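You operate a simulated robot arm through the tools that you are given. There is no shell and no other tool. Be economical: measure what you need, move in short steps, check, and stop when the job is done.

The job below is to be done with a simulated robot arm. You get a single attempt, and the scene is never put back.

Task
Stack the blue block from the top of the steel table on top of the green block. Then take the blue rag on the third tray shelf from the bottom and put it away on the second tray shelf from the bottom. Then take the white tub from the ledge of the hopper desk and leave it on the green plastic sheet. Then put the yellow tub on top of the brown folded sack on the top of the small cabinet. Then fetch the can that says "WAX" from the top of the wall shelf and stand it on the low shelf of the hopper desk. Then push the in-end steel drawer shut. Then put the wheel chock from the top of the steel platform on the note pad on the top of the lower belt. Then shut the out-end steel drawer. The order counts. Set down upright: white tub, yellow tub, can, wheel chock.

It is judged by the outcome, as a careful person would: the job done as asked, and still so three seconds after it is handed in. It fails if anything else is knocked over, pushed out of place, dropped, spilled or broken. Flat cloth is picked up by pressing the open fingertips on it (5 to 10 N) and closing them slowly along it; thin cloth reads only 2 to 8 mm in the jaws.

Robot
A 7-joint arm with a two-finger parallel gripper on a trunk, on a base that drives. Base frame: it is fixed to the floor where the robot stands at the start and does not move with it; the origin is under the middle of the robot, x ahead of it, y to its left, z up; the surface under the hand at the start is at about z = 0.82. Readings come in m, rad, newtons and seconds.
Its first joint turns from -2.601 to 2.601 rad. Places, roughly: block [1, 0, 0.75]; blue rag (10x8x3 cm) [-1.9, -1.5, 1.1]; can [-3.75, 3, 1.25]; folded sack [-2.75, -3.25, 1]; green plastic sheet (27x20x1 cm) [0.2, 2.2, 0.4]; in-end steel drawer [-6, 2.7, 0.3]; low shelf of the hopper desk [-3.4, 0.2, 0.3]; note pad [-6, 3, 0.5]; out-end steel drawer [-6.7, 2.7, 0.3]; second tray shelf [-2.2, -1.5, 0.7]; wheel chock (11x6x10 cm) [-7.7, 1.7, 0.3]; white tub (7x12x9 cm) [-3.4, -0.5, 0.8]; yellow tub (7x12x9 cm) [-3.4, -0.4, 0.8]. Payload 3.5 kg.
The TCP is the grasp point between the finger pads, 0.023 m short of the fingertips. In the tool frame z runs along the fingers and y along their closing line. Largest opening 0.094 m; finger width 0.038, thickness 0.01; the body of the gripper, 0.054 by 0.096 m, starts 0.039 m behind the TCP.
Orientation is told as [roll, pitch, yaw] about the base's x, y, z axes, in that order, counted from this pose: with the fingers straight down and closing along the base's y, the tool's x points along the base's -x, its y along +y and its z along -z.

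Tools
- The arm moves only by the tool send_rows. Its argument "increments" is a list of rows, each a list of 7 numbers: the shift along the tool's x, y, z in m, then the turn, a rotation vector about the tool's x, y, z in rad, then the finger opening in m, from 0 to 0.094. In form: [[dx, dy, dz, ax, ay, az, fingers], ...]. A call has 1 to 20 rows; each row shifts and turns the commanded pose from where the row before left it, along the tool's axes as they then stand. Each row takes 0.2 s and may step no farther than 0.05 m and 0.15 rad from the row before; otherwise, or with a gripper value out of range, the whole call is refused. A pose out of reach is approached as far as the arm can. The call stops where the force on the tool passes 40 N (or 10 N more than at its start, if that is more) or the arm is blocked; 0.2 s more then pass. The fingers move at their own pace (about 0.153 m/s each) and stop on an object; they squeeze with about 25 N. The grip force told is the motor's: it shows also when the fingers shut on nothing. Time passes only in rows, and 0.2 s behind the last, so rows that do not move let the fingers close. The reply holds the time, the measured pose of the TCP, the force on the tool along the base axes, the opening and the grip force, in the units named above and with some noise, with the torque about the TCP (base axes, N m) and any sound that the robot's microphone picked up.
- Cameras (640 x 400 px; columns grow to the right, rows downward): "scene" is now at [-0.2379, 0.1768, 1.2882]; the picture's right is [-0.14, -0.99, 0.00], its down [-0.38, 0.05, -0.92] and it looks along [0.91, -0.13, -0.38] (base axes); focal length 283 px, centre (320, 200). "wrist" rides on the gripper at [0.086, 0.016, -0.074] in the tool frame; the picture's right is [-0.18, 0.98, 0.00], its down [-0.58, -0.11, -0.81] and it looks along [-0.79, -0.15, 0.59] (tool axes); focal length 243 px, centre (320, 200). There is no depth. A picture from a camera that has moved, and an enlarged one, comes with that camera's place and axes in the base frame and with its lens.
- snapshot(camera): a new picture of that camera. The clock stands still meanwhile.
- drive_base(legs): drives the robot by 1 to 6 legs, each [ahead, left, turn to the left] in m, m and rad, along the robot's own axes; the way and the turn of a leg run together, so that a leg with both is an arc; at most 1.5 m and 3.142 rad a leg. The arm and the cameras ride along, it lands a little off, and it stops where it bumps. It gives what a move gives.
- aim_head(pan, tilt): turns the head with the scene camera to pan (to the left, within 2.496 rad either way) and tilt (down, from -0.506 to 1.204), counted from straight ahead of the robot. It gives what a move gives.
- enlarge(camera, box): a new picture of the part [left, top, right, bottom] of that camera's present view, enlarged. The clock stands still meanwhile.
- sign_off(): hands the job in; it is judged then, once.

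Work in short steps. Places have to be worked out from the pictures, the camera data and where the tool is seen: move nearer, look again, correct. Check each grasp and each placing, and mend what went wrong. You have 207 turns and 200 pictures in all, those below and enlarged ones among them. Open the gripper and draw the arm clear of the work before you hand the job in, unless the task says otherwise; then end with one line.

The tools are called after "Emit:" as name(argument=value, ...) on one line, values as JSON. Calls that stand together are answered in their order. send_rows: Moves the arm, as the interface text tells. Its arguments: {"type":"object","properties":{"increments":{"type":"array","items":{"type":"array","items":{"type":"number"}}}},"required":["increments"]} The other tools are called the same way: drive_base (legs) drives the base; aim_head (pan, tilt) turns the head that bears the scene camera; snapshot (camera) takes a picture; enlarge (camera, box) takes an enlarged picture of a part of a camera's view; sign_off () hands the job in.

At the start:

```text
clock: 0.0
eef_pos: [0.7903, 0.0388, 1.008]
orientation: [-0.001, 0.001, 0.001]
wrist_force: [-0.1, -0.1, -0.4]
torque: [0.0, -0.01, -0.01]
width: 0.0941
grasp_force: 0.0
robot x, y, heading: [-0.0002, -0.0009, -0.0]
head pan, tilt: [-0.143, 0.393]
```

scene: 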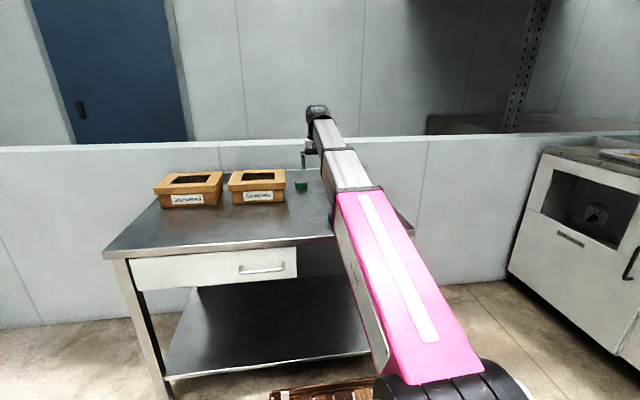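
wrist: 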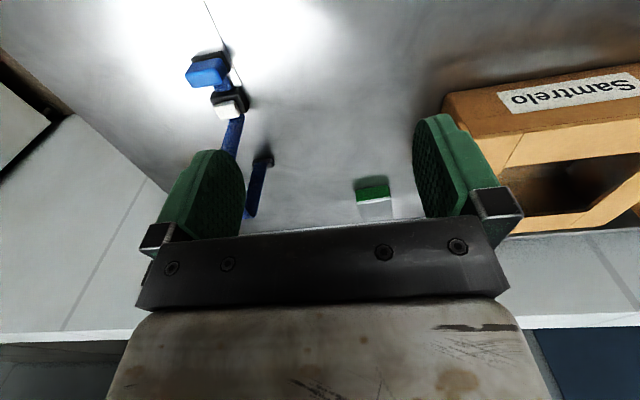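

The wrist view shows small blue items and a green block on the steel table. I enlarge to tell them apart.

Emit:
enlarge(camera="wrist", box=[160, 20, 440, 230])

Emit:
enlarge(camera="scene", box=[100, 90, 420, 290])

```text
1.90 times, centred on (300, 125) of wrist
camera zoom: at [0.7051, 0.0549, 1.0832], right [0.18, 0.98, 0.0], down [0.58, -0.11, 0.81], along [0.79, -0.15, -0.59], focal length 462 px, centre (358, 343)
```

zoom: 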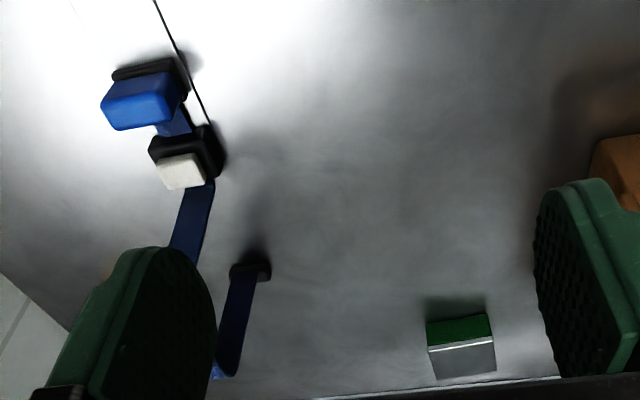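

```text
2.00 times, centred on (260, 190) of scene
camera zoom: at [-0.2379, 0.1768, 1.2882], right [-0.14, -0.99, 0.0], down [-0.38, 0.05, -0.92], along [0.91, -0.13, -0.38], focal length 566 px, centre (440, 220)
```

zoom: 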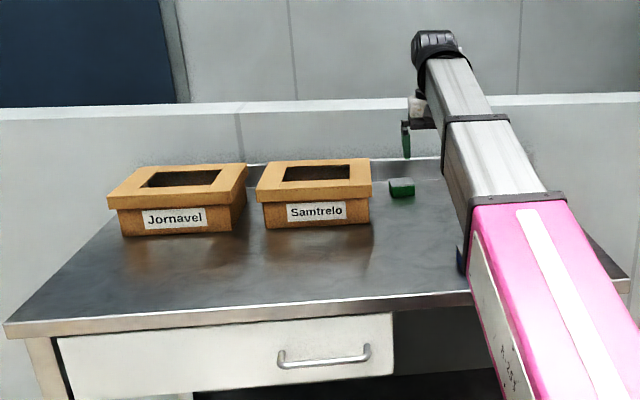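

The blue object is nearer the robot in this view (the wrist picture is upside down). I draw the hand back to see it better.

Emit:
send_rows(increments=[[0.04, 0, -0.01, 0, 0, 0, 0.094], [0.04, 0, -0.01, 0, 0, 0, 0.094], [0.04, 0, -0.01, 0, 0, 0, 0.094], [0.04, 0, -0.01, 0, 0, 0, 0.094], [0.04, 0, -0.01, 0, 0, 0, 0.094]])

Emit:
snapshot(camera="wrist")

Emit:
snapshot(camera="scene")

```text
clock: 0.9
eef_pos: [0.6696, 0.0365, 1.0394]
orientation: [-0.004, -0.017, -0.001]
wrist_force: [5.0, 0.8, -9.7]
torque: [-0.28, -0.46, -0.16]
width: 0.0936
grasp_force: 0.0
robot x, y, heading: [-0.0021, 0.0019, -0.0]
head pan, tilt: [-0.143, 0.393]
stopped in row 4: the force on the tool passed its limit at 60 N (the readings are from after the stop); the commanded pose is now the measured one
```

```text
195 pictures are left
camera wrist: at [0.5821, 0.0528, 1.1133], right [0.19, 0.98, 0.0], down [0.57, -0.11, 0.82], along [0.8, -0.15, -0.58], focal length 243 px, centre (320, 200)
```

wrist: 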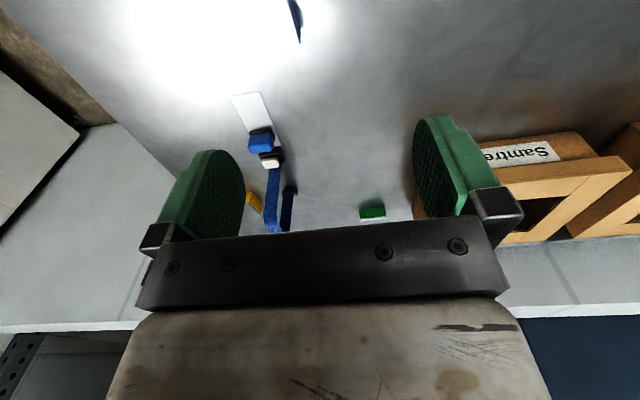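

```text
194 pictures are left
camera scene: at [-0.238, 0.1768, 1.2882], right [-0.14, -0.99, 0.0], down [-0.38, 0.05, -0.92], along [0.91, -0.13, -0.38], focal length 283 px, centre (320, 200)
```

scene: 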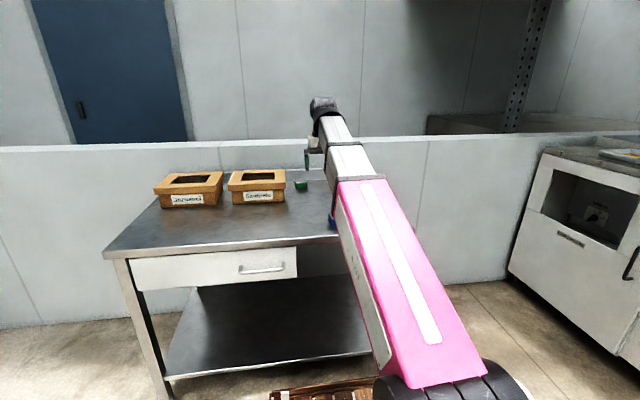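

The move stopped on a force spike; I check the reading with an idle row and zoom in on the blue objects.

Emit:
send_rows(increments=[[0, 0, 0, 0, 0, 0, 0.094], [0, 0, 0, 0, 0, 0, 0.094]])

Emit:
enlarge(camera="wrist", box=[210, 70, 410, 240])

```text
clock: 1.5
eef_pos: [0.6695, 0.0356, 1.0385]
orientation: [-0.003, -0.015, -0.002]
wrist_force: [8.2, -1.2, -18.2]
torque: [-0.46, -0.92, -0.2]
width: 0.0941
grasp_force: 0.1
robot x, y, heading: [-0.0009, 0.0007, 0.005]
head pan, tilt: [-0.143, 0.393]
```

```text
2.35 times, centred on (310, 155) of wrist
camera zoom: at [0.5819, 0.0528, 1.1133], right [0.19, 0.98, 0.0], down [0.57, -0.11, 0.81], along [0.8, -0.15, -0.58], focal length 571 px, centre (344, 306)
```

zoom: 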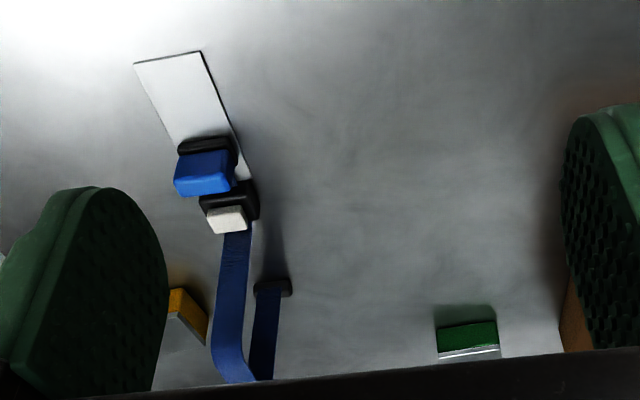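

A steady contact force remains, so something in the arm is pressing. I go back a little forward and up.

Emit:
send_rows(increments=[[-0.02, 0, -0.01, 0, 0, 0, 0.094], [-0.02, 0, -0.01, 0, 0, 0, 0.094], [0, 0, 0, 0, 0, 0, 0.094]])

Emit:
aim_head(pan=-0.1, tilt=0.6)

Emit:
snapshot(camera="scene")

```text
clock: 2.1
eef_pos: [0.7032, 0.0374, 1.0571]
orientation: [-0.003, -0.018, -0.005]
wrist_force: [5.3, -0.8, -9.4]
torque: [-0.23, -0.36, -0.09]
width: 0.094
grasp_force: 0.0
robot x, y, heading: [0.0004, -0.0016, 0.001]
head pan, tilt: [-0.143, 0.393]
stopped in row 2: the force on the tool passed its limit at 42 N (the readings are from after the stop); the commanded pose is now the measured one
```

```text
clock: 2.8
eef_pos: [0.7024, 0.0372, 1.0567]
orientation: [-0.004, -0.018, -0.002]
wrist_force: [8.3, -0.6, -19.0]
torque: [-0.42, -1.04, -0.12]
width: 0.094
grasp_force: 0.1
robot x, y, heading: [-0.0019, -0.0021, -0.002]
head pan, tilt: [-0.099, 0.6]
```

```text
192 pictures are left
camera scene: at [-0.2417, 0.1812, 1.2694], right [-0.1, -0.99, 0.0], down [-0.56, 0.06, -0.83], along [0.82, -0.08, -0.56], focal length 283 px, centre (320, 200)
```

scene: 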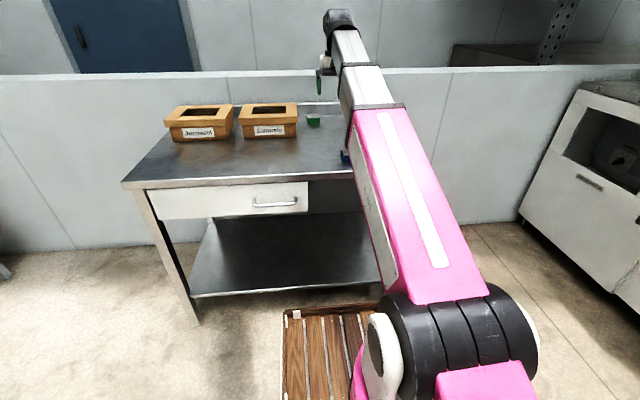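

The tool is being pushed forward/down, likely self-contact of the hand at this folded posture. I move forward and down, toward the initial pose.

Emit:
send_rows(increments=[[-0.02, 0, 0.01, 0, 0, 0, 0.094], [-0.02, 0, 0.01, 0, 0, 0, 0.094], [-0.02, 0, 0.01, 0, 0, 0, 0.094], [0, 0, 0, 0, 0, 0, 0.094]])

```text
clock: 3.8
eef_pos: [0.7622, 0.0366, 1.027]
orientation: [-0.005, -0.015, -0.003]
wrist_force: [-0.4, 0.4, -0.8]
torque: [0.02, 0.01, 0.0]
width: 0.0942
grasp_force: 0.0
robot x, y, heading: [0.0027, 0.002, -0.001]
head pan, tilt: [-0.099, 0.6]
```

Contact is gone. Blue object is around (0.80, -0.076), green block around (1.04, 0.08). I move the hand lower and back/right for a close look.

Emit:
send_rows(increments=[[0, -0.02, 0.02, 0, 0, 0, 0.094], [0, -0.02, 0.02, 0, 0, 0, 0.094], [0.02, -0.02, 0.01, 0, 0, 0, 0.094], [0.02, -0.02, 0.01, 0, 0, 0, 0.094], [0.02, -0.01, 0, 0, 0, 0, 0.094], [0, 0, 0, 0, 0, 0, 0.094]])

Emit:
snapshot(camera="wrist")

Emit:
enlarge(camera="wrist", box=[200, 60, 440, 240])

```text
clock: 5.2
eef_pos: [0.7051, -0.0537, 0.9673]
orientation: [-0.005, -0.017, -0.004]
wrist_force: [-0.2, -0.5, 1.2]
torque: [-0.01, 0.01, 0.0]
width: 0.094
grasp_force: 0.1
robot x, y, heading: [-0.0008, 0.0026, 0.005]
head pan, tilt: [-0.099, 0.6]
```

```text
191 pictures are left
camera wrist: at [0.6168, -0.037, 1.0404], right [0.19, 0.98, 0.0], down [0.57, -0.11, 0.82], along [0.8, -0.15, -0.58], focal length 243 px, centre (320, 200)
```

wrist: 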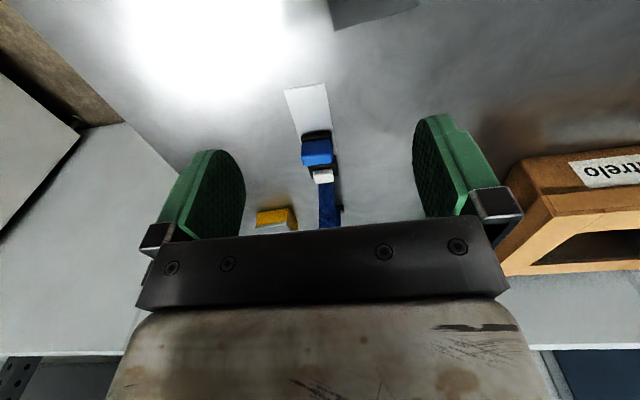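

```text
2.22 times, centred on (320, 150) of wrist
camera zoom: at [0.6168, -0.037, 1.0404], right [0.19, 0.98, 0.0], down [0.57, -0.11, 0.82], along [0.8, -0.15, -0.58], focal length 539 px, centre (320, 311)
```

zoom: 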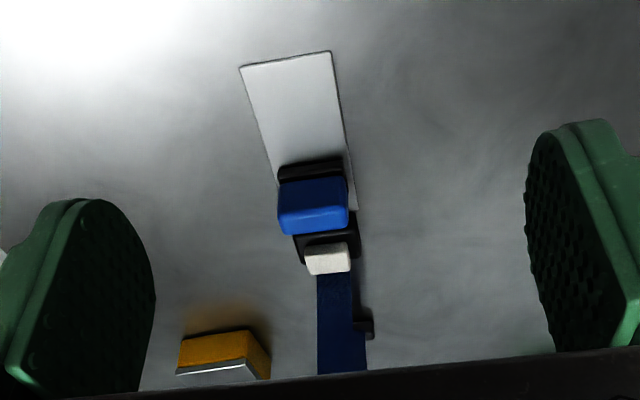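

Another blue thing sits at about (0.65, 0.01), hidden by the arm. I swing the arm to the right so the scene camera can see the table.

Emit:
send_rows(increments=[[0, -0.03, -0.02, 0, 0, 0, 0.094], [0, -0.04, -0.01, 0, 0, 0, 0.094], [0, -0.05, 0, 0, 0, 0, 0.094], [0, -0.05, 0, 0, 0, 0, 0.094], [0, -0.05, 0, 0, 0, 0, 0.094], [0, -0.05, 0, 0, 0, 0, 0.094], [0, -0.05, 0, 0, 0, 0, 0.094], [0, -0.04, 0, 0, 0, 0, 0.094], [0, 0, 0, 0, 0, 0, 0.094]])

Emit:
enlarge(camera="scene", box=[120, 60, 440, 260])

```text
clock: 7.2
eef_pos: [0.7036, -0.4121, 0.9968]
orientation: [-0.003, -0.015, -0.003]
wrist_force: [-0.1, 0.0, -0.3]
torque: [0.0, 0.01, -0.01]
width: 0.0939
grasp_force: 0.0
robot x, y, heading: [-0.0013, 0.0006, -0.005]
head pan, tilt: [-0.099, 0.6]
```

```text
2.00 times, centred on (280, 160) of scene
camera zoom: at [-0.2417, 0.1812, 1.2694], right [-0.1, -0.99, 0.0], down [-0.56, 0.06, -0.83], along [0.82, -0.08, -0.56], focal length 566 px, centre (400, 280)
```

zoom: 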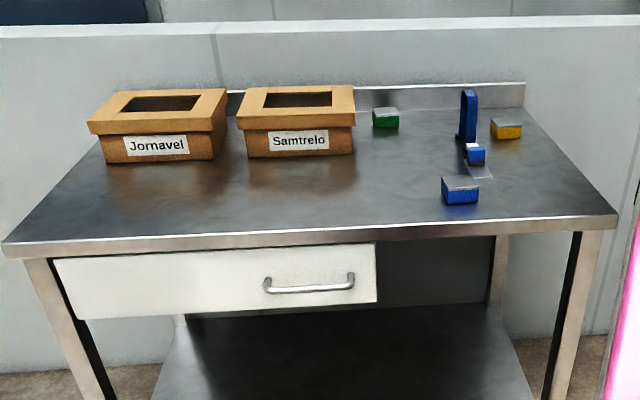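

The blue block stands at about (0.66, -0.015); the green one at about (1.06, 0.08), beyond reach from here. I look down at what lies between the base and the table.

Emit:
aim_head(pan=0, tilt=1.15)

Emit:
snapshot(camera="scene")

Emit:
snapshot(camera="wrist")

```text
clock: 8.2
eef_pos: [0.7036, -0.412, 0.9978]
orientation: [-0.004, -0.017, -0.005]
wrist_force: [-0.6, -1.4, -0.9]
torque: [0.02, 0.01, -0.02]
width: 0.0941
grasp_force: 0.0
robot x, y, heading: [0.0043, -0.0001, 0.003]
head pan, tilt: [0.0, 1.15]
```

```text
188 pictures are left
camera scene: at [-0.27, 0.1899, 1.2277], right [0.0, -1.0, 0.0], down [-0.91, 0.0, -0.41], along [0.41, 0.0, -0.91], focal length 283 px, centre (320, 200)
```

scene: 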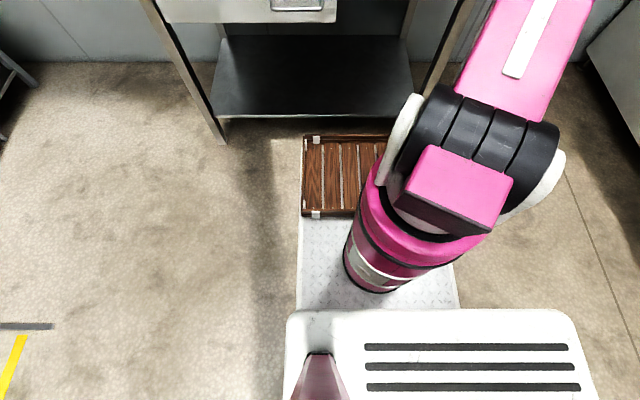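

```text
187 pictures are left
camera wrist: at [0.6159, -0.3958, 1.0713], right [0.19, 0.98, 0.0], down [0.57, -0.11, 0.82], along [0.8, -0.15, -0.58], focal length 243 px, centre (320, 200)
```

wrist: 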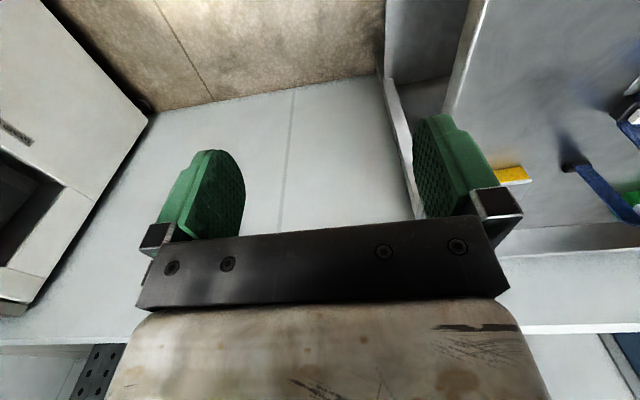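

The front deck reaches x≈0.43, so only the green block is a reach problem; I'll turn sideways later. First I bring the hand over the blue block for a close view.

Emit:
send_rows(increments=[[0.01, 0.05, 0, 0, 0, 0, 0.094], [0.01, 0.05, 0, 0, 0, 0, 0.094], [0.01, 0.05, 0, 0, 0, 0, 0.094], [0.01, 0.05, 0, 0, 0, 0, 0.094], [0.01, 0.05, 0, 0, 0, 0, 0.094], [0.01, 0.05, 0, 0, 0, 0, 0.094], [0.01, 0.05, 0, 0, 0, 0, 0.094], [0.01, 0.04, 0, 0, 0, 0, 0.094], [0, 0, 0.02, 0, 0, 0, 0.094], [0, 0, 0, 0, 0, 0, 0.094]])

Emit:
snapshot(camera="wrist")

```text
refused: row 1 steps farther than a row can; nothing moved
```

```text
186 pictures are left
camera wrist: at [0.6159, -0.3958, 1.0713], right [0.19, 0.98, 0.0], down [0.57, -0.11, 0.82], along [0.8, -0.15, -0.58], focal length 243 px, centre (320, 200)
```

wrist: 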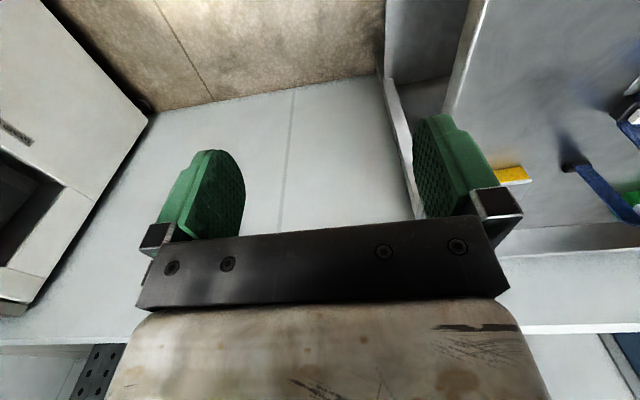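

The step was just over 0.05 m; I redo it with smaller steps.

Emit:
send_rows(increments=[[0.01, 0.045, 0, 0, 0, 0, 0.094], [0.01, 0.045, 0, 0, 0, 0, 0.094], [0.01, 0.045, 0, 0, 0, 0, 0.094], [0.01, 0.045, 0, 0, 0, 0, 0.094], [0.01, 0.045, 0, 0, 0, 0, 0.094], [0.01, 0.045, 0, 0, 0, 0, 0.094], [0.01, 0.045, 0, 0, 0, 0, 0.094], [0.01, 0.045, 0, 0, 0, 0, 0.094], [0, 0.03, 0.02, 0, 0, 0, 0.094], [0, 0, 0.01, 0, 0, 0, 0.094], [0, 0, 0, 0, 0, 0, 0.094]])

Emit:
snapshot(camera="wrist")

```text
clock: 10.6
eef_pos: [0.6246, -0.0234, 0.9658]
orientation: [-0.003, -0.017, -0.003]
wrist_force: [-0.1, 0.5, 0.2]
torque: [0.04, -0.01, 0.0]
width: 0.0938
grasp_force: 0.2
robot x, y, heading: [0.0014, 0.001, 0.0]
head pan, tilt: [0.0, 1.15]
```

```text
185 pictures are left
camera wrist: at [0.5365, -0.0073, 1.0391], right [0.19, 0.98, 0.0], down [0.57, -0.11, 0.82], along [0.8, -0.15, -0.58], focal length 243 px, centre (320, 200)
```

wrist: 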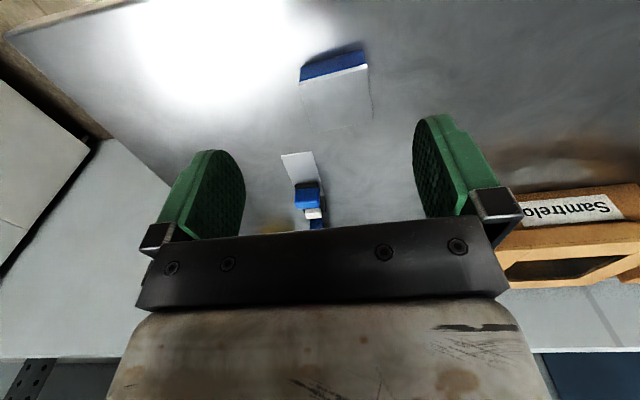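

The block's top spans about x 0.635–0.685, y -0.046–0.013, height about 3 cm. I move above its centre and descend with tips just over the table.

Emit:
send_rows(increments=[[-0.018, 0.003, 0, 0, 0, 0, 0.094], [-0.018, 0.003, 0, 0, 0.015, 0, 0.094], [0, 0, 0.03, 0, 0, 0, 0.094], [0, 0, 0.03, 0, 0, 0, 0.094], [0, 0, 0.03, 0, 0, 0, 0.094], [0, 0, 0.013, 0, 0, 0, 0.094], [0, 0, 0.006, 0, 0, 0, 0.094], [0, 0, 0, 0, 0, 0, 0.094]])

Emit:
snapshot(camera="wrist")

```text
clock: 12.4
eef_pos: [0.6609, -0.0176, 0.8565]
orientation: [-0.003, -0.003, -0.003]
wrist_force: [-0.3, -0.4, 0.1]
torque: [-0.01, 0.0, -0.02]
width: 0.0937
grasp_force: 0.0
robot x, y, heading: [0.0018, -0.0003, -0.001]
head pan, tilt: [0.0, 1.15]
```

```text
184 pictures are left
camera wrist: at [0.5738, -0.0016, 0.9321], right [0.19, 0.98, 0.0], down [0.58, -0.11, 0.81], along [0.79, -0.15, -0.59], focal length 243 px, centre (320, 200)
```

wrist: 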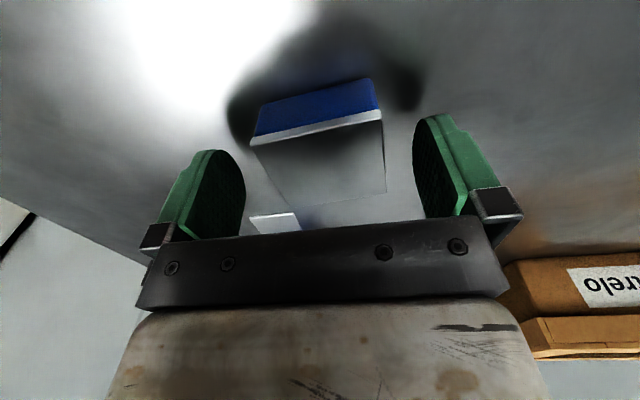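

The block sits between the fingers. I go down 7 mm more and close.

Emit:
send_rows(increments=[[0, 0, 0.007, 0, 0, 0, 0.094], [0, 0, 0, 0, 0, 0, 0.07], [0, 0, 0, 0, 0, 0, 0.06], [0, 0, 0, 0, 0, 0, 0.03], [0, 0, 0, 0, 0, 0, 0.03], [0, 0, 0, 0, 0, 0, 0.03]])

Emit:
snapshot(camera="wrist")

```text
clock: 13.8
eef_pos: [0.6595, -0.0187, 0.8501]
orientation: [-0.004, -0.002, -0.004]
wrist_force: [-0.5, 0.3, -0.7]
torque: [0.07, -0.05, 0.01]
width: 0.0558
grasp_force: 24.2
robot x, y, heading: [-0.0019, 0.0039, 0.0]
head pan, tilt: [0.0, 1.15]
```

```text
183 pictures are left
camera wrist: at [0.5732, -0.0022, 0.9252], right [0.19, 0.98, 0.0], down [0.58, -0.11, 0.81], along [0.79, -0.15, -0.59], focal length 243 px, centre (320, 200)
```

wrist: 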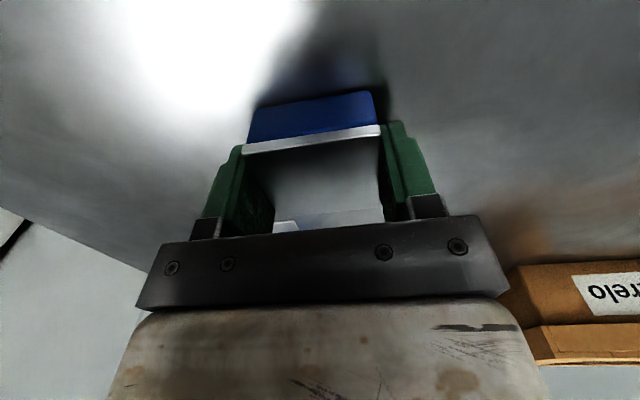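

Gripped at 56 mm. I lift the block and back the base off, turn left 90° and strafe right toward the table so the green block comes within reach.

Emit:
send_rows(increments=[[0, 0, -0.03, 0, 0, 0, 0.03], [0, 0, -0.04, 0, 0, 0, 0.03], [0, 0, -0.04, 0, 0, 0, 0.03], [0, 0, -0.03, 0, 0, 0, 0.03], [0, 0, 0, 0, 0, 0, 0.03]])

Emit:
drive_base(legs=[[-0.2, 0, 0], [0, 0, 1.571]])

Emit:
aim_head(pan=-1.5, tilt=0.75)

Emit:
snapshot(camera="scene")

```text
clock: 15.0
eef_pos: [0.6593, -0.0181, 0.9876]
orientation: [-0.003, -0.001, -0.004]
wrist_force: [0.6, 0.0, -5.2]
torque: [0.01, -0.03, -0.01]
width: 0.056
grasp_force: 25.4
robot x, y, heading: [-0.0051, -0.0006, -0.004]
head pan, tilt: [0.0, 1.15]
```

```text
clock: 20.4
eef_pos: [-0.1707, 0.66, 0.9861]
orientation: [-0.003, -0.002, 1.551]
wrist_force: [-0.2, 0.1, -3.8]
torque: [0.03, -0.02, -0.02]
width: 0.0562
grasp_force: 24.9
robot x, y, heading: [-0.1988, 0.0014, 1.556]
head pan, tilt: [0.0, 1.15]
```

```text
clock: 22.0
eef_pos: [-0.1705, 0.6603, 0.9882]
orientation: [-0.004, -0.001, 1.548]
wrist_force: [0.2, -0.7, -4.4]
torque: [0.0, -0.02, -0.02]
width: 0.0557
grasp_force: 24.9
robot x, y, heading: [-0.1981, 0.0013, 1.556]
head pan, tilt: [-1.499, 0.75]
```

```text
182 pictures are left
camera scene: at [-0.3126, -0.3218, 1.2565], right [0.05, -1.0, 0.0], down [-0.68, -0.04, -0.73], along [0.73, 0.04, -0.68], focal length 283 px, centre (320, 200)
```

scene: 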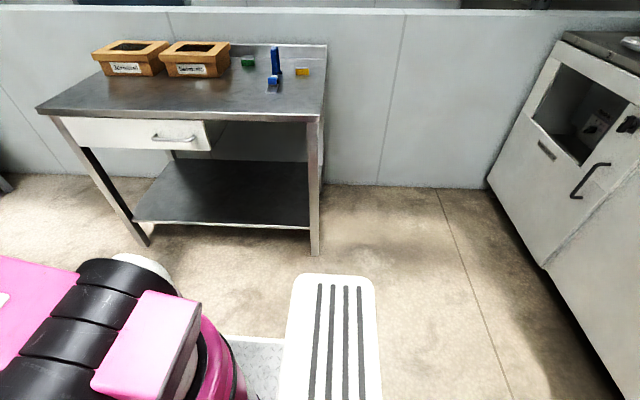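

The table is clear of the base. I strafe right 0.36 m to bring the base alongside the table.

Emit:
drive_base(legs=[[0, -0.36, 0.015]])

Emit:
snapshot(camera="scene")

```text
clock: 24.3
eef_pos: [0.1771, 0.6562, 0.9876]
orientation: [-0.003, -0.003, 1.565]
wrist_force: [0.5, -0.2, -4.3]
torque: [-0.02, 0.01, -0.02]
width: 0.0561
grasp_force: 24.8
robot x, y, heading: [0.1559, -0.0003, 1.565]
head pan, tilt: [-1.499, 0.75]
```

```text
181 pictures are left
camera scene: at [0.0504, -0.3273, 1.2565], right [0.07, -1.0, 0.0], down [-0.68, -0.05, -0.73], along [0.73, 0.05, -0.68], focal length 283 px, centre (320, 200)
```

scene: 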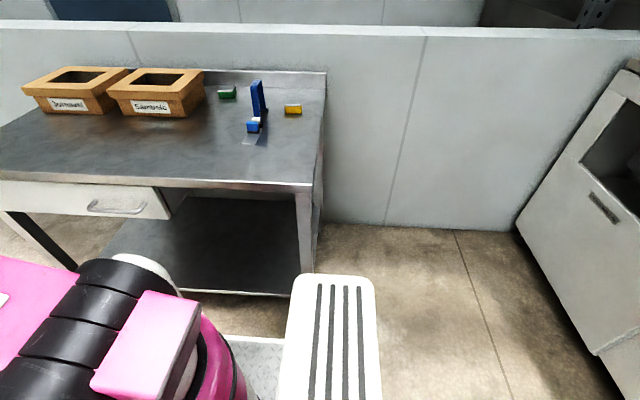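

Base is in place at (0.156, 0). I swing the arm right along an arc at constant radius and height, passing in front of the boxes.

Emit:
send_rows(increments=[[0.0016, -0.0453, 0, 0, 0, 0.069, 0.03], [0.0016, -0.0453, 0, 0, 0, 0.069, 0.03], [0.0016, -0.0453, 0, 0, 0, 0.069, 0.03], [0.0016, -0.0453, 0, 0, 0, 0.069, 0.03], [0.0016, -0.0453, 0, 0, 0, 0.069, 0.03], [0.0016, -0.0453, 0, 0, 0, 0.069, 0.03], [0.0016, -0.0453, 0, 0, 0, 0.069, 0.03], [0.0016, -0.0453, 0, 0, 0, 0.069, 0.03], [0.0016, -0.0453, 0, 0, 0, 0.069, 0.03], [0.0016, -0.0453, 0, 0, 0, 0.069, 0.03], [0.0016, -0.0453, 0, 0, 0, 0.069, 0.03], [0.0016, -0.0453, 0, 0, 0, 0.069, 0.03], [0.0016, -0.0453, 0, 0, 0, 0.069, 0.03], [0.0016, -0.0453, 0, 0, 0, 0.069, 0.03], [0.0016, -0.0453, 0, 0, 0, 0.069, 0.03], [0.0016, -0.0453, 0, 0, 0, 0.069, 0.03], [0.0016, -0.0453, 0, 0, 0, 0.069, 0.03], [0.0016, -0.0453, 0, 0, 0, 0.069, 0.03], [0.0016, -0.0453, 0, 0, 0, 0.069, 0.03], [0, 0, 0, 0, 0, 0, 0.03]])

Emit:
snapshot(camera="wrist")

Emit:
snapshot(camera="scene")

```text
clock: 28.5
eef_pos: [0.8103, 0.1631, 0.9884]
orientation: [0.0, -0.003, 0.252]
wrist_force: [0.6, 0.9, -4.2]
torque: [-0.03, 0.02, 0.02]
width: 0.0558
grasp_force: 24.6
robot x, y, heading: [0.1572, -0.0046, 1.567]
head pan, tilt: [-1.499, 0.75]
```

```text
180 pictures are left
camera wrist: at [0.7219, 0.1565, 1.0629], right [-0.07, 1.0, 0.0], down [0.59, 0.04, 0.81], along [0.81, 0.06, -0.59], focal length 243 px, centre (320, 200)
```

wrist: 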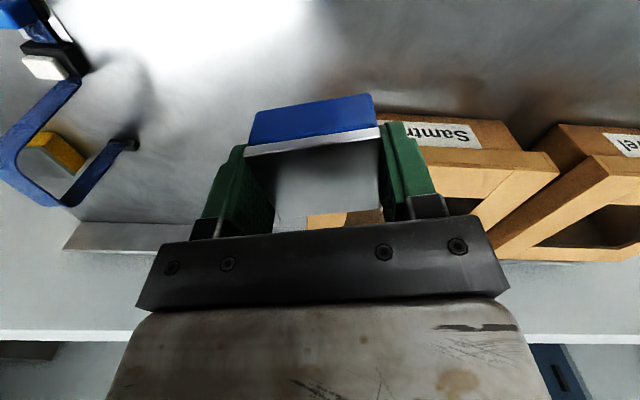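

```text
179 pictures are left
camera scene: at [0.0505, -0.3273, 1.2565], right [0.07, -1.0, 0.0], down [-0.68, -0.05, -0.73], along [0.73, 0.05, -0.68], focal length 283 px, centre (320, 200)
```

scene: 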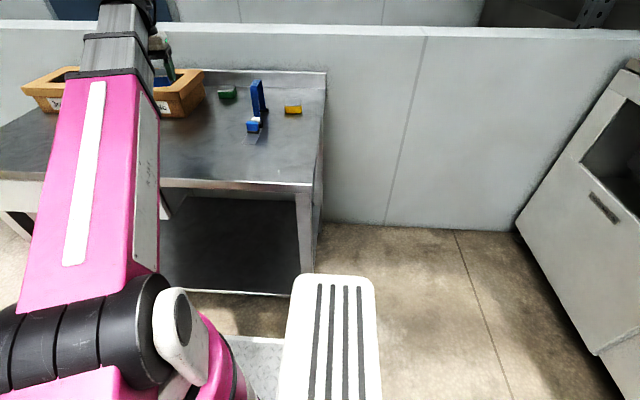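

The hand is clear. I zoom on the green block from here to refine its position.

Emit:
enlarge(camera="scene", box=[180, 60, 340, 160])

```text
4.00 times, centred on (260, 110) of scene
camera zoom: at [0.0505, -0.3273, 1.2565], right [0.07, -1.0, 0.0], down [-0.68, -0.05, -0.73], along [0.73, 0.05, -0.68], focal length 1132 px, centre (560, 560)
```

zoom: 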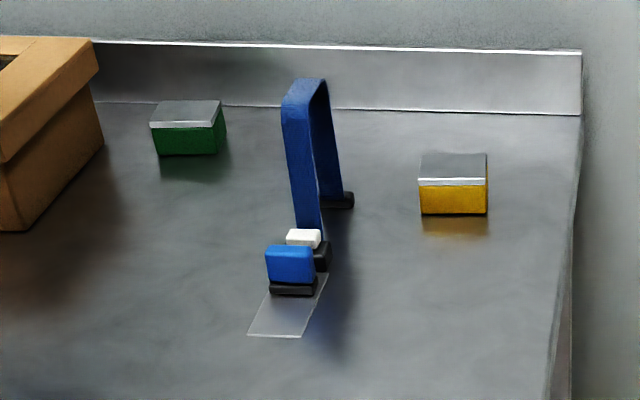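

Green block top centre is about (1.067, 0.089), top z≈0.85, yaw ≈ 0.07. I move the blue block above it.

Emit:
send_rows(increments=[[0, 0, 0, 0, 0, 0.09, 0.03], [0, 0, 0, 0, 0, 0.092, 0.03], [0, -0.0459, 0, 0, 0, 0, 0.03], [0, -0.0459, 0, 0, 0, 0, 0.03], [-0.042, 0, 0, 0, 0, 0, 0.03], [-0.042, 0, 0, 0, 0, 0, 0.03], [-0.042, 0, 0, 0, 0, 0, 0.03], [-0.042, 0, 0, 0, 0, 0, 0.03], [-0.042, 0, 0, 0, 0, 0, 0.03], [-0.041, 0, 0, 0, 0, 0, 0.03], [0, 0, 0.03, 0, 0, 0, 0.03], [0, 0, 0.03, 0, 0, 0, 0.03], [0, 0, 0, 0, 0, 0, 0.03]])

Emit:
enlarge(camera="scene", box=[160, 40, 320, 140])

Emit:
snapshot(camera="wrist")

```text
clock: 31.3
eef_pos: [1.068, 0.0903, 0.9277]
orientation: [0.002, -0.005, 0.071]
wrist_force: [-0.3, -1.0, -3.7]
torque: [0.0, 0.01, -0.03]
width: 0.0562
grasp_force: 24.8
robot x, y, heading: [0.1625, -0.0047, 1.569]
head pan, tilt: [-1.499, 0.75]
```

```text
4.00 times, centred on (240, 90) of scene
camera zoom: at [0.0506, -0.3274, 1.2565], right [0.07, -1.0, 0.0], down [-0.68, -0.05, -0.73], along [0.73, 0.05, -0.68], focal length 1132 px, centre (640, 640)
```

zoom: 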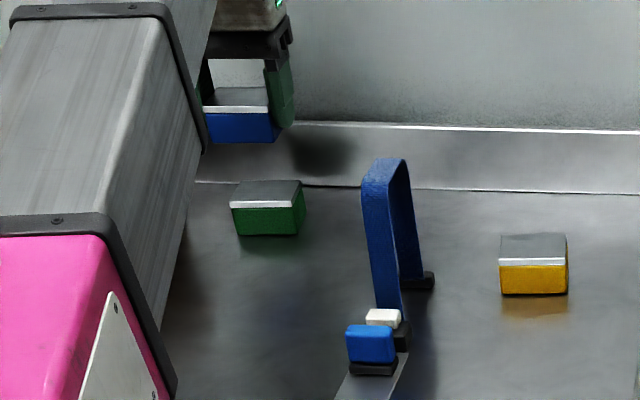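

```text
176 pictures are left
camera wrist: at [0.9806, 0.0996, 1.0035], right [0.11, 0.99, 0.0], down [0.59, -0.07, 0.81], along [0.8, -0.09, -0.59], focal length 243 px, centre (320, 200)
```

wrist: 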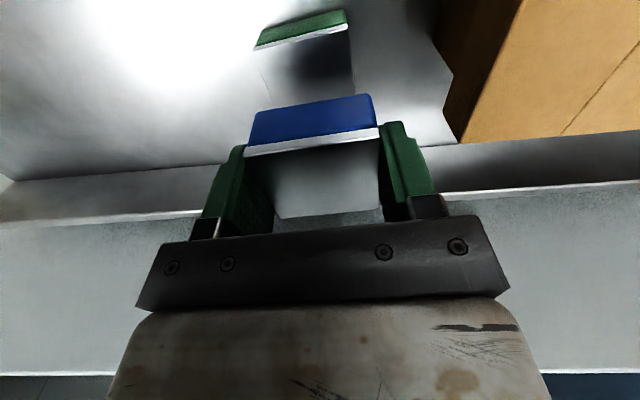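

Blue is slightly beyond and left of green's centre (~6 mm, ~4 mm). I correct and lower carefully until contact.

Emit:
send_rows(increments=[[0.006, -0.004, 0, 0, 0, 0, 0.03], [0, 0, 0.02, 0, 0, 0, 0.03], [0, 0, 0.02, 0, 0, 0, 0.03], [0, 0, 0.003, 0, 0, 0, 0.03], [0, 0, 0, 0, 0, 0, 0.03]])

Emit:
enlarge(camera="scene", box=[180, 50, 260, 100])

```text
clock: 32.5
eef_pos: [1.0626, 0.0851, 0.8839]
orientation: [0.001, -0.003, 0.071]
wrist_force: [-0.1, -0.7, -4.5]
torque: [0.0, 0.03, -0.03]
width: 0.0559
grasp_force: 25.4
robot x, y, heading: [0.1558, -0.0032, 1.566]
head pan, tilt: [-1.499, 0.75]
```

```text
8.00 times, centred on (220, 75) of scene
camera zoom: at [0.0506, -0.3274, 1.2565], right [0.07, -1.0, 0.0], down [-0.68, -0.05, -0.73], along [0.73, 0.05, -0.68], focal length 2265 px, centre (1120, 1200)
```

zoom: 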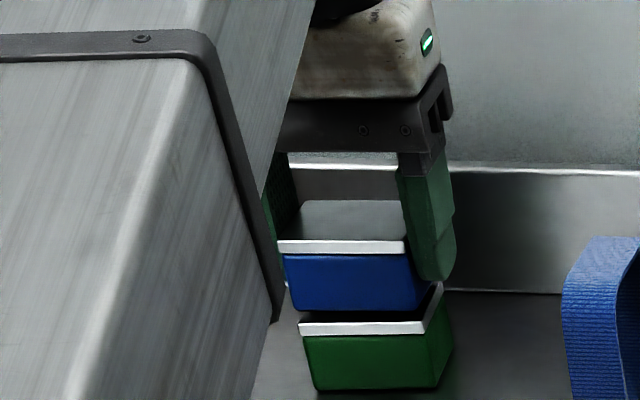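

A few mm gap remains. I lower in small steps watching the force, with a tiny shift right.

Emit:
send_rows(increments=[[0.001, -0.003, 0.002, 0, 0, 0, 0.03], [0, 0, 0.002, 0, 0, 0, 0.03], [0, 0, 0.002, 0, 0, 0, 0.03], [0, 0, 0, 0, 0, 0, 0.03]])

Emit:
enlarge(camera="scene", box=[180, 50, 260, 100])

```text
clock: 33.5
eef_pos: [1.0616, 0.0822, 0.8803]
orientation: [0.002, -0.006, 0.071]
wrist_force: [1.5, -1.7, 21.3]
torque: [-0.15, -0.04, 0.02]
width: 0.0556
grasp_force: 25.0
robot x, y, heading: [0.1596, -0.0039, 1.571]
head pan, tilt: [-1.499, 0.75]
```

```text
8.00 times, centred on (220, 75) of scene
camera zoom: at [0.0499, -0.3275, 1.2564], right [0.07, -1.0, 0.0], down [-0.68, -0.05, -0.73], along [0.73, 0.05, -0.68], focal length 2265 px, centre (1120, 1200)
```

zoom: 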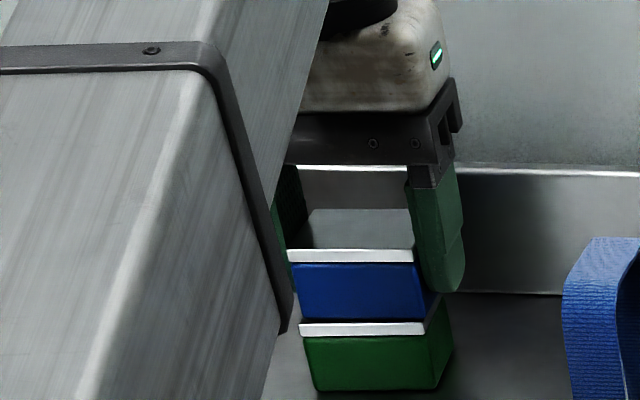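

Contact at 21 N, alignment good. I relax 2 mm, open, and lift away.

Emit:
send_rows(increments=[[0, 0, -0.002, 0, 0, 0, 0.03], [0, 0, 0, 0, 0, 0, 0.065], [0, 0, 0, 0, 0, 0, 0.08], [0, 0, -0.02, 0, 0, 0, 0.085], [0, 0, -0.03, 0, 0, 0, 0.085], [0, 0, -0.04, 0, 0, 0, 0.085], [0, 0, 0, 0, 0, 0, 0.085]])

Emit:
enlarge(camera="scene", box=[180, 50, 260, 100])

```text
clock: 35.1
eef_pos: [1.0586, 0.0802, 0.9708]
orientation: [0.002, -0.002, 0.073]
wrist_force: [0.8, -0.2, 0.0]
torque: [0.02, 0.0, 0.01]
width: 0.0851
grasp_force: 0.0
robot x, y, heading: [0.1583, -0.005, 1.569]
head pan, tilt: [-1.499, 0.75]
```

```text
8.00 times, centred on (220, 75) of scene
camera zoom: at [0.0505, -0.3274, 1.2565], right [0.07, -1.0, 0.0], down [-0.68, -0.05, -0.73], along [0.73, 0.05, -0.68], focal length 2265 px, centre (1120, 1200)
```

zoom: 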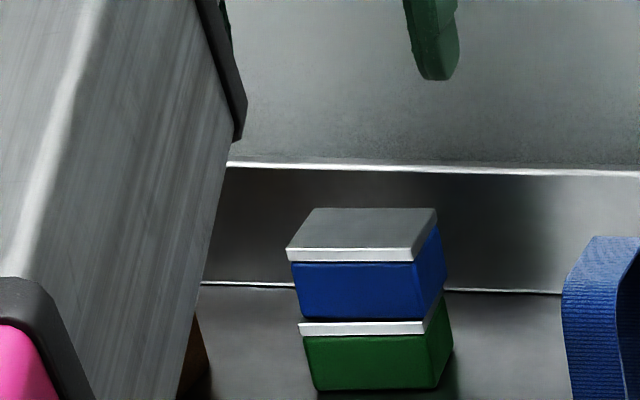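

Stack done. I retract the arm and swing it back to point straight ahead of the robot for travel.

Emit:
send_rows(increments=[[0.04, 0, -0.01, 0, 0, 0, 0.06], [0.045, 0, -0.01, 0, 0, 0, 0.06], [0.045, 0, 0, 0, 0, 0, 0.06], [0.045, 0, 0, 0, 0, 0, 0.06], [0.045, 0, 0, 0, 0, 0, 0.06], [0.035, 0, 0, 0, 0, 0, 0.06], [0, 0, 0, 0, 0, -0.1, 0.06]])

Emit:
send_rows(increments=[[0.0016, 0.0453, 0, 0, 0, -0.069, 0.06], [0.0016, 0.0453, 0, 0, 0, -0.069, 0.06], [0.0016, 0.0453, 0, 0, 0, -0.069, 0.06], [0.0016, 0.0453, 0, 0, 0, -0.069, 0.06], [0.0016, 0.0453, 0, 0, 0, -0.069, 0.06], [0.0016, 0.0453, 0, 0, 0, -0.069, 0.06], [0.0016, 0.0453, 0, 0, 0, -0.069, 0.06], [0.0016, 0.0453, 0, 0, 0, -0.069, 0.06], [0.0016, 0.0453, 0, 0, 0, -0.069, 0.06], [0.0016, 0.0453, 0, 0, 0, -0.069, 0.06], [0.0016, 0.0453, 0, 0, 0, -0.069, 0.06], [0.0016, 0.0453, 0, 0, 0, -0.069, 0.06], [0.0016, 0.0453, 0, 0, 0, -0.069, 0.06], [0.0016, 0.0453, 0, 0, 0, -0.069, 0.06], [0.0016, 0.0453, 0, 0, 0, -0.069, 0.06], [0.0016, 0.0453, 0, 0, 0, -0.069, 0.06], [0.0016, 0.0453, 0, 0, 0, -0.069, 0.06], [0.0016, 0.0453, 0, 0, 0, -0.069, 0.06], [0.0016, 0.0453, 0, 0, 0, -0.069, 0.06], [0.0016, 0.0453, 0, 0, 0, -0.069, 0.06]])

Emit:
aim_head(pan=2.4, tilt=0.35)

Emit:
snapshot(camera="scene")

```text
clock: 36.7
eef_pos: [0.8078, 0.0646, 0.9912]
orientation: [0.001, -0.004, 0.174]
wrist_force: [-0.5, 0.5, 0.4]
torque: [0.03, 0.03, -0.02]
width: 0.0599
grasp_force: 0.1
robot x, y, heading: [0.1536, -0.0038, 1.57]
head pan, tilt: [-1.499, 0.75]
```

```text
clock: 40.9
eef_pos: [0.1707, 0.6096, 0.9895]
orientation: [-0.004, -0.002, 1.551]
wrist_force: [-0.9, 0.1, 0.4]
torque: [0.0, 0.02, 0.01]
width: 0.06
grasp_force: 0.0
robot x, y, heading: [0.1591, -0.0055, 1.565]
head pan, tilt: [-1.499, 0.75]
```

```text
clock: 44.1
eef_pos: [0.1694, 0.6075, 0.9903]
orientation: [-0.001, -0.003, 1.552]
wrist_force: [0.6, -0.4, 0.1]
torque: [0.0, 0.0, -0.03]
width: 0.0598
grasp_force: 0.0
robot x, y, heading: [0.1573, 0.0, 1.567]
head pan, tilt: [2.4, 0.351]
```

```text
172 pictures are left
camera scene: at [-0.0955, -0.4015, 1.2921], right [-0.73, 0.68, 0.0], down [0.23, 0.25, -0.94], along [-0.64, -0.69, -0.34], focal length 283 px, centre (320, 200)
```

scene: 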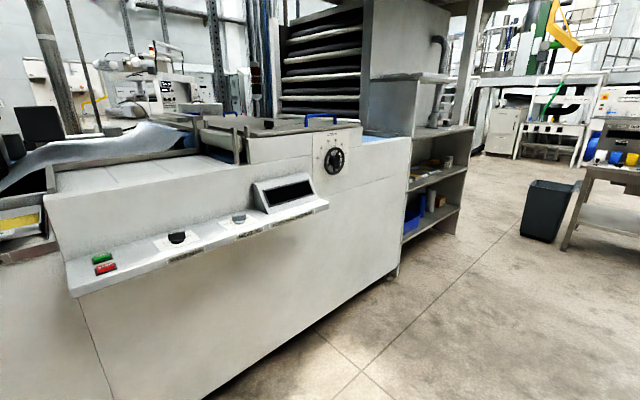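

Tray rack is seen beyond the press, opening toward +y at roughly y≈-1.4, x from -1.8 to -2.8, shelves near z 0.21, 0.67, 1.06, 1.41. I drive there in legs, staying in the aisle.

Emit:
drive_base(legs=[[0, 0.4, 0], [0, 0, 1.571], [1.4, 0, 0]])

Emit:
aim_head(pan=0.9, tilt=0.3)

Emit:
snapshot(camera="scene")

```text
clock: 57.0
eef_pos: [-2.2602, -0.0119, 0.9908]
orientation: [-0.003, -0.003, 3.135]
wrist_force: [0.9, 0.0, 0.9]
torque: [-0.05, -0.02, 0.01]
width: 0.0599
grasp_force: 0.1
robot x, y, heading: [-1.6506, -0.0148, -3.131]
head pan, tilt: [2.4, 0.351]
```

```text
clock: 58.6
eef_pos: [-2.2594, -0.0126, 0.9897]
orientation: [-0.003, -0.002, 3.136]
wrist_force: [0.3, -1.0, 0.6]
torque: [0.02, 0.0, 0.03]
width: 0.06
grasp_force: 0.1
robot x, y, heading: [-1.647, -0.0147, -3.127]
head pan, tilt: [0.901, 0.3]
```

```text
171 pictures are left
camera scene: at [-1.3725, -0.2758, 1.2969], right [-0.79, 0.61, 0.0], down [0.18, 0.23, -0.96], along [-0.58, -0.76, -0.3], focal length 283 px, centre (320, 200)
```

scene: 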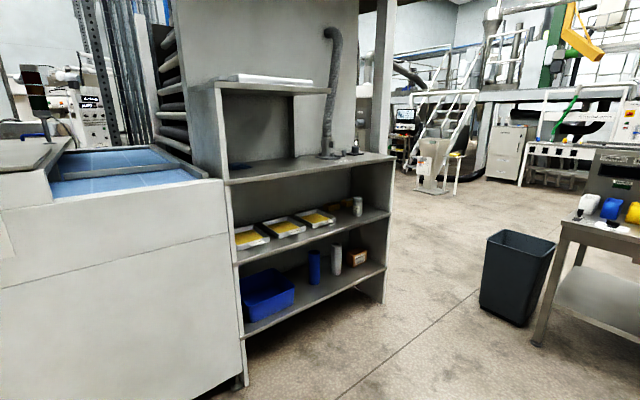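

I can see the rack: bottom shelf (blue bin), second shelf (white trays), third board under the hutch. I zoom in on the third and second shelves.

Emit:
enlarge(camera="scene", box=[190, 60, 430, 210])

Emit:
enlarge(camera="scene", box=[200, 160, 440, 310])

```text
2.67 times, centred on (310, 135) of scene
camera zoom: at [-1.3725, -0.2758, 1.2969], right [-0.79, 0.61, 0.0], down [0.18, 0.23, -0.96], along [-0.58, -0.76, -0.3], focal length 755 px, centre (347, 373)
```

zoom: 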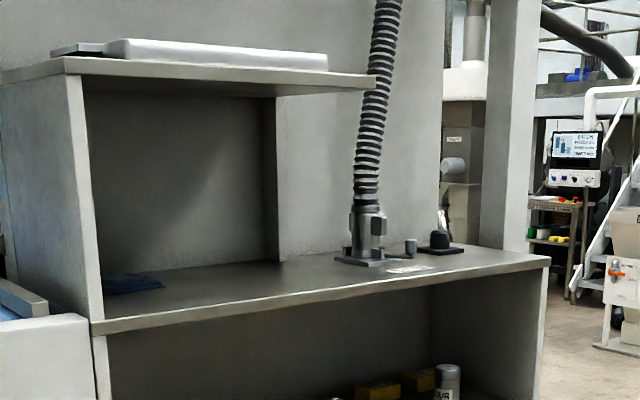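

```text
2.67 times, centred on (320, 235) of scene
camera zoom: at [-1.3725, -0.2758, 1.2969], right [-0.79, 0.61, 0.0], down [0.18, 0.23, -0.96], along [-0.58, -0.76, -0.3], focal length 755 px, centre (320, 107)
```

zoom: 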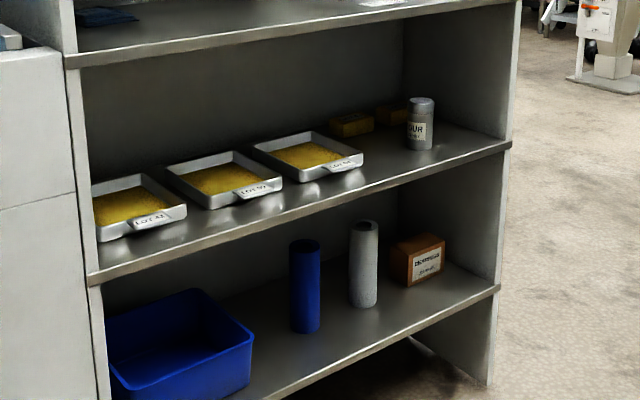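

The dark blue rag lies on the third board at about (-1.85, -1.50, 1.06), under the hutch. I turn to face the rack and stop at y≈-0.4.

Emit:
drive_base(legs=[[0, 0, 1.556], [0.4, -0.2, 0]])

Emit:
aim_head(pan=-0.1, tilt=0.3)

Emit:
snapshot(camera="scene")

Emit:
snapshot(camera="wrist")

```text
clock: 65.1
eef_pos: [-1.8588, -1.0297, 0.9895]
orientation: [-0.003, -0.001, -1.592]
wrist_force: [0.2, 0.3, -0.2]
torque: [0.02, 0.01, -0.01]
width: 0.06
grasp_force: 0.1
robot x, y, heading: [-1.8465, -0.4153, -1.573]
head pan, tilt: [0.901, 0.3]
```

```text
clock: 66.4
eef_pos: [-1.86, -1.0288, 0.9914]
orientation: [-0.005, -0.001, -1.593]
wrist_force: [0.4, -0.2, 0.2]
torque: [0.0, -0.02, 0.0]
width: 0.0599
grasp_force: 0.0
robot x, y, heading: [-1.8441, -0.4184, -1.579]
head pan, tilt: [-0.099, 0.3]
```

```text
168 pictures are left
camera scene: at [-1.6637, -0.1811, 1.2969], right [-0.99, 0.1, 0.0], down [0.03, 0.29, -0.96], along [-0.1, -0.95, -0.3], focal length 283 px, centre (320, 200)
```

scene: 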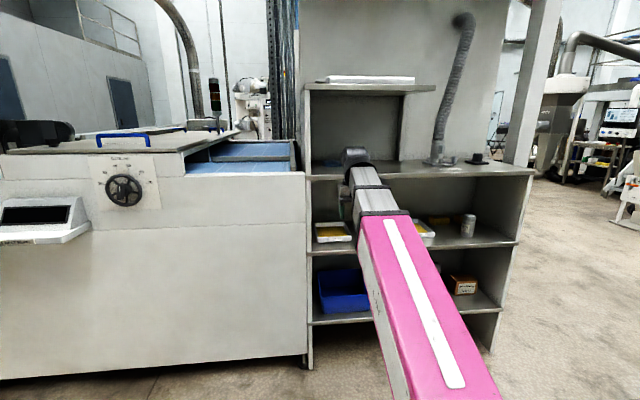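

```text
167 pictures are left
camera wrist: at [-1.8412, -0.9431, 1.0653], right [0.98, -0.21, 0.0], down [-0.12, -0.58, 0.81], along [-0.17, -0.79, -0.59], focal length 243 px, centre (320, 200)
```

wrist: 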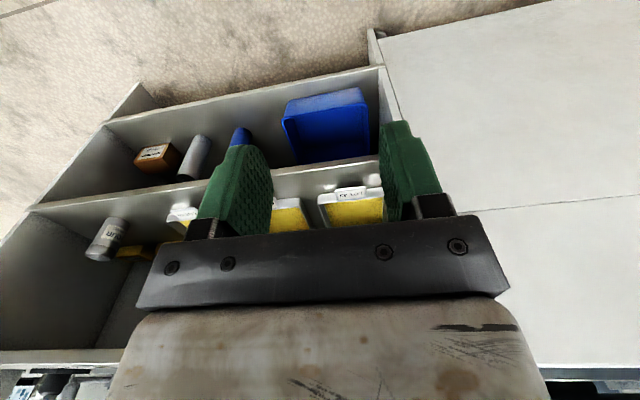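

I tilt the hand to point forward and raise it to about shelf height, still outside the rack.

Emit:
send_rows(increments=[[-0.02, 0, -0.02, 0, -0.14, 0, 0.06], [-0.02, 0, -0.02, 0, -0.14, 0, 0.06], [-0.02, 0, -0.02, 0, -0.14, 0, 0.06], [-0.02, 0, -0.02, 0, -0.14, 0, 0.06], [-0.02, 0, -0.02, 0, -0.14, 0, 0.06], [-0.02, 0, -0.02, 0, -0.14, 0, 0.06], [-0.02, 0, -0.02, 0, -0.14, 0, 0.06], [0, 0, 0, 0, 0, 0, 0.06]])

Emit:
snapshot(camera="wrist")

Emit:
snapshot(camera="scene")

```text
clock: 68.2
eef_pos: [-1.8596, -1.0951, 1.1674]
orientation: [-0.005, -0.985, -1.587]
wrist_force: [-0.1, -0.1, -0.5]
torque: [-0.01, 0.0, -0.05]
width: 0.0599
grasp_force: 0.0
robot x, y, heading: [-1.8439, -0.416, -1.577]
head pan, tilt: [-0.099, 0.3]
```

```text
166 pictures are left
camera wrist: at [-1.8408, -0.986, 1.1376], right [0.98, -0.12, 0.15], down [-0.1, 0.35, 0.93], along [-0.17, -0.93, 0.33], focal length 243 px, centre (320, 200)
```

wrist: 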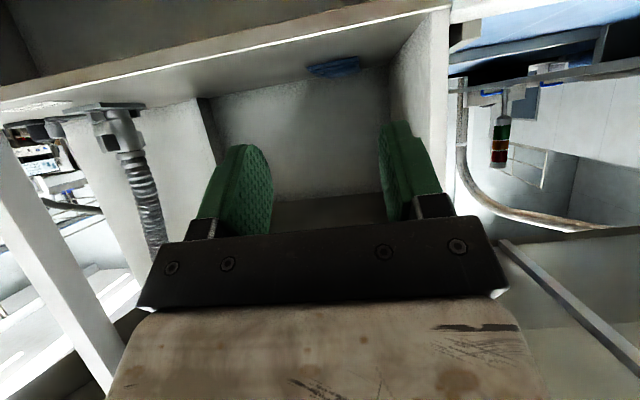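

```text
165 pictures are left
camera scene: at [-1.6638, -0.1811, 1.2969], right [-0.99, 0.1, 0.0], down [0.03, 0.29, -0.96], along [-0.1, -0.95, -0.3], focal length 283 px, centre (320, 200)
```

scene: 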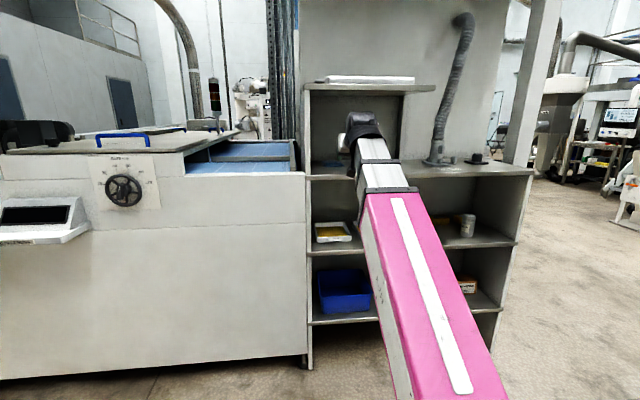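

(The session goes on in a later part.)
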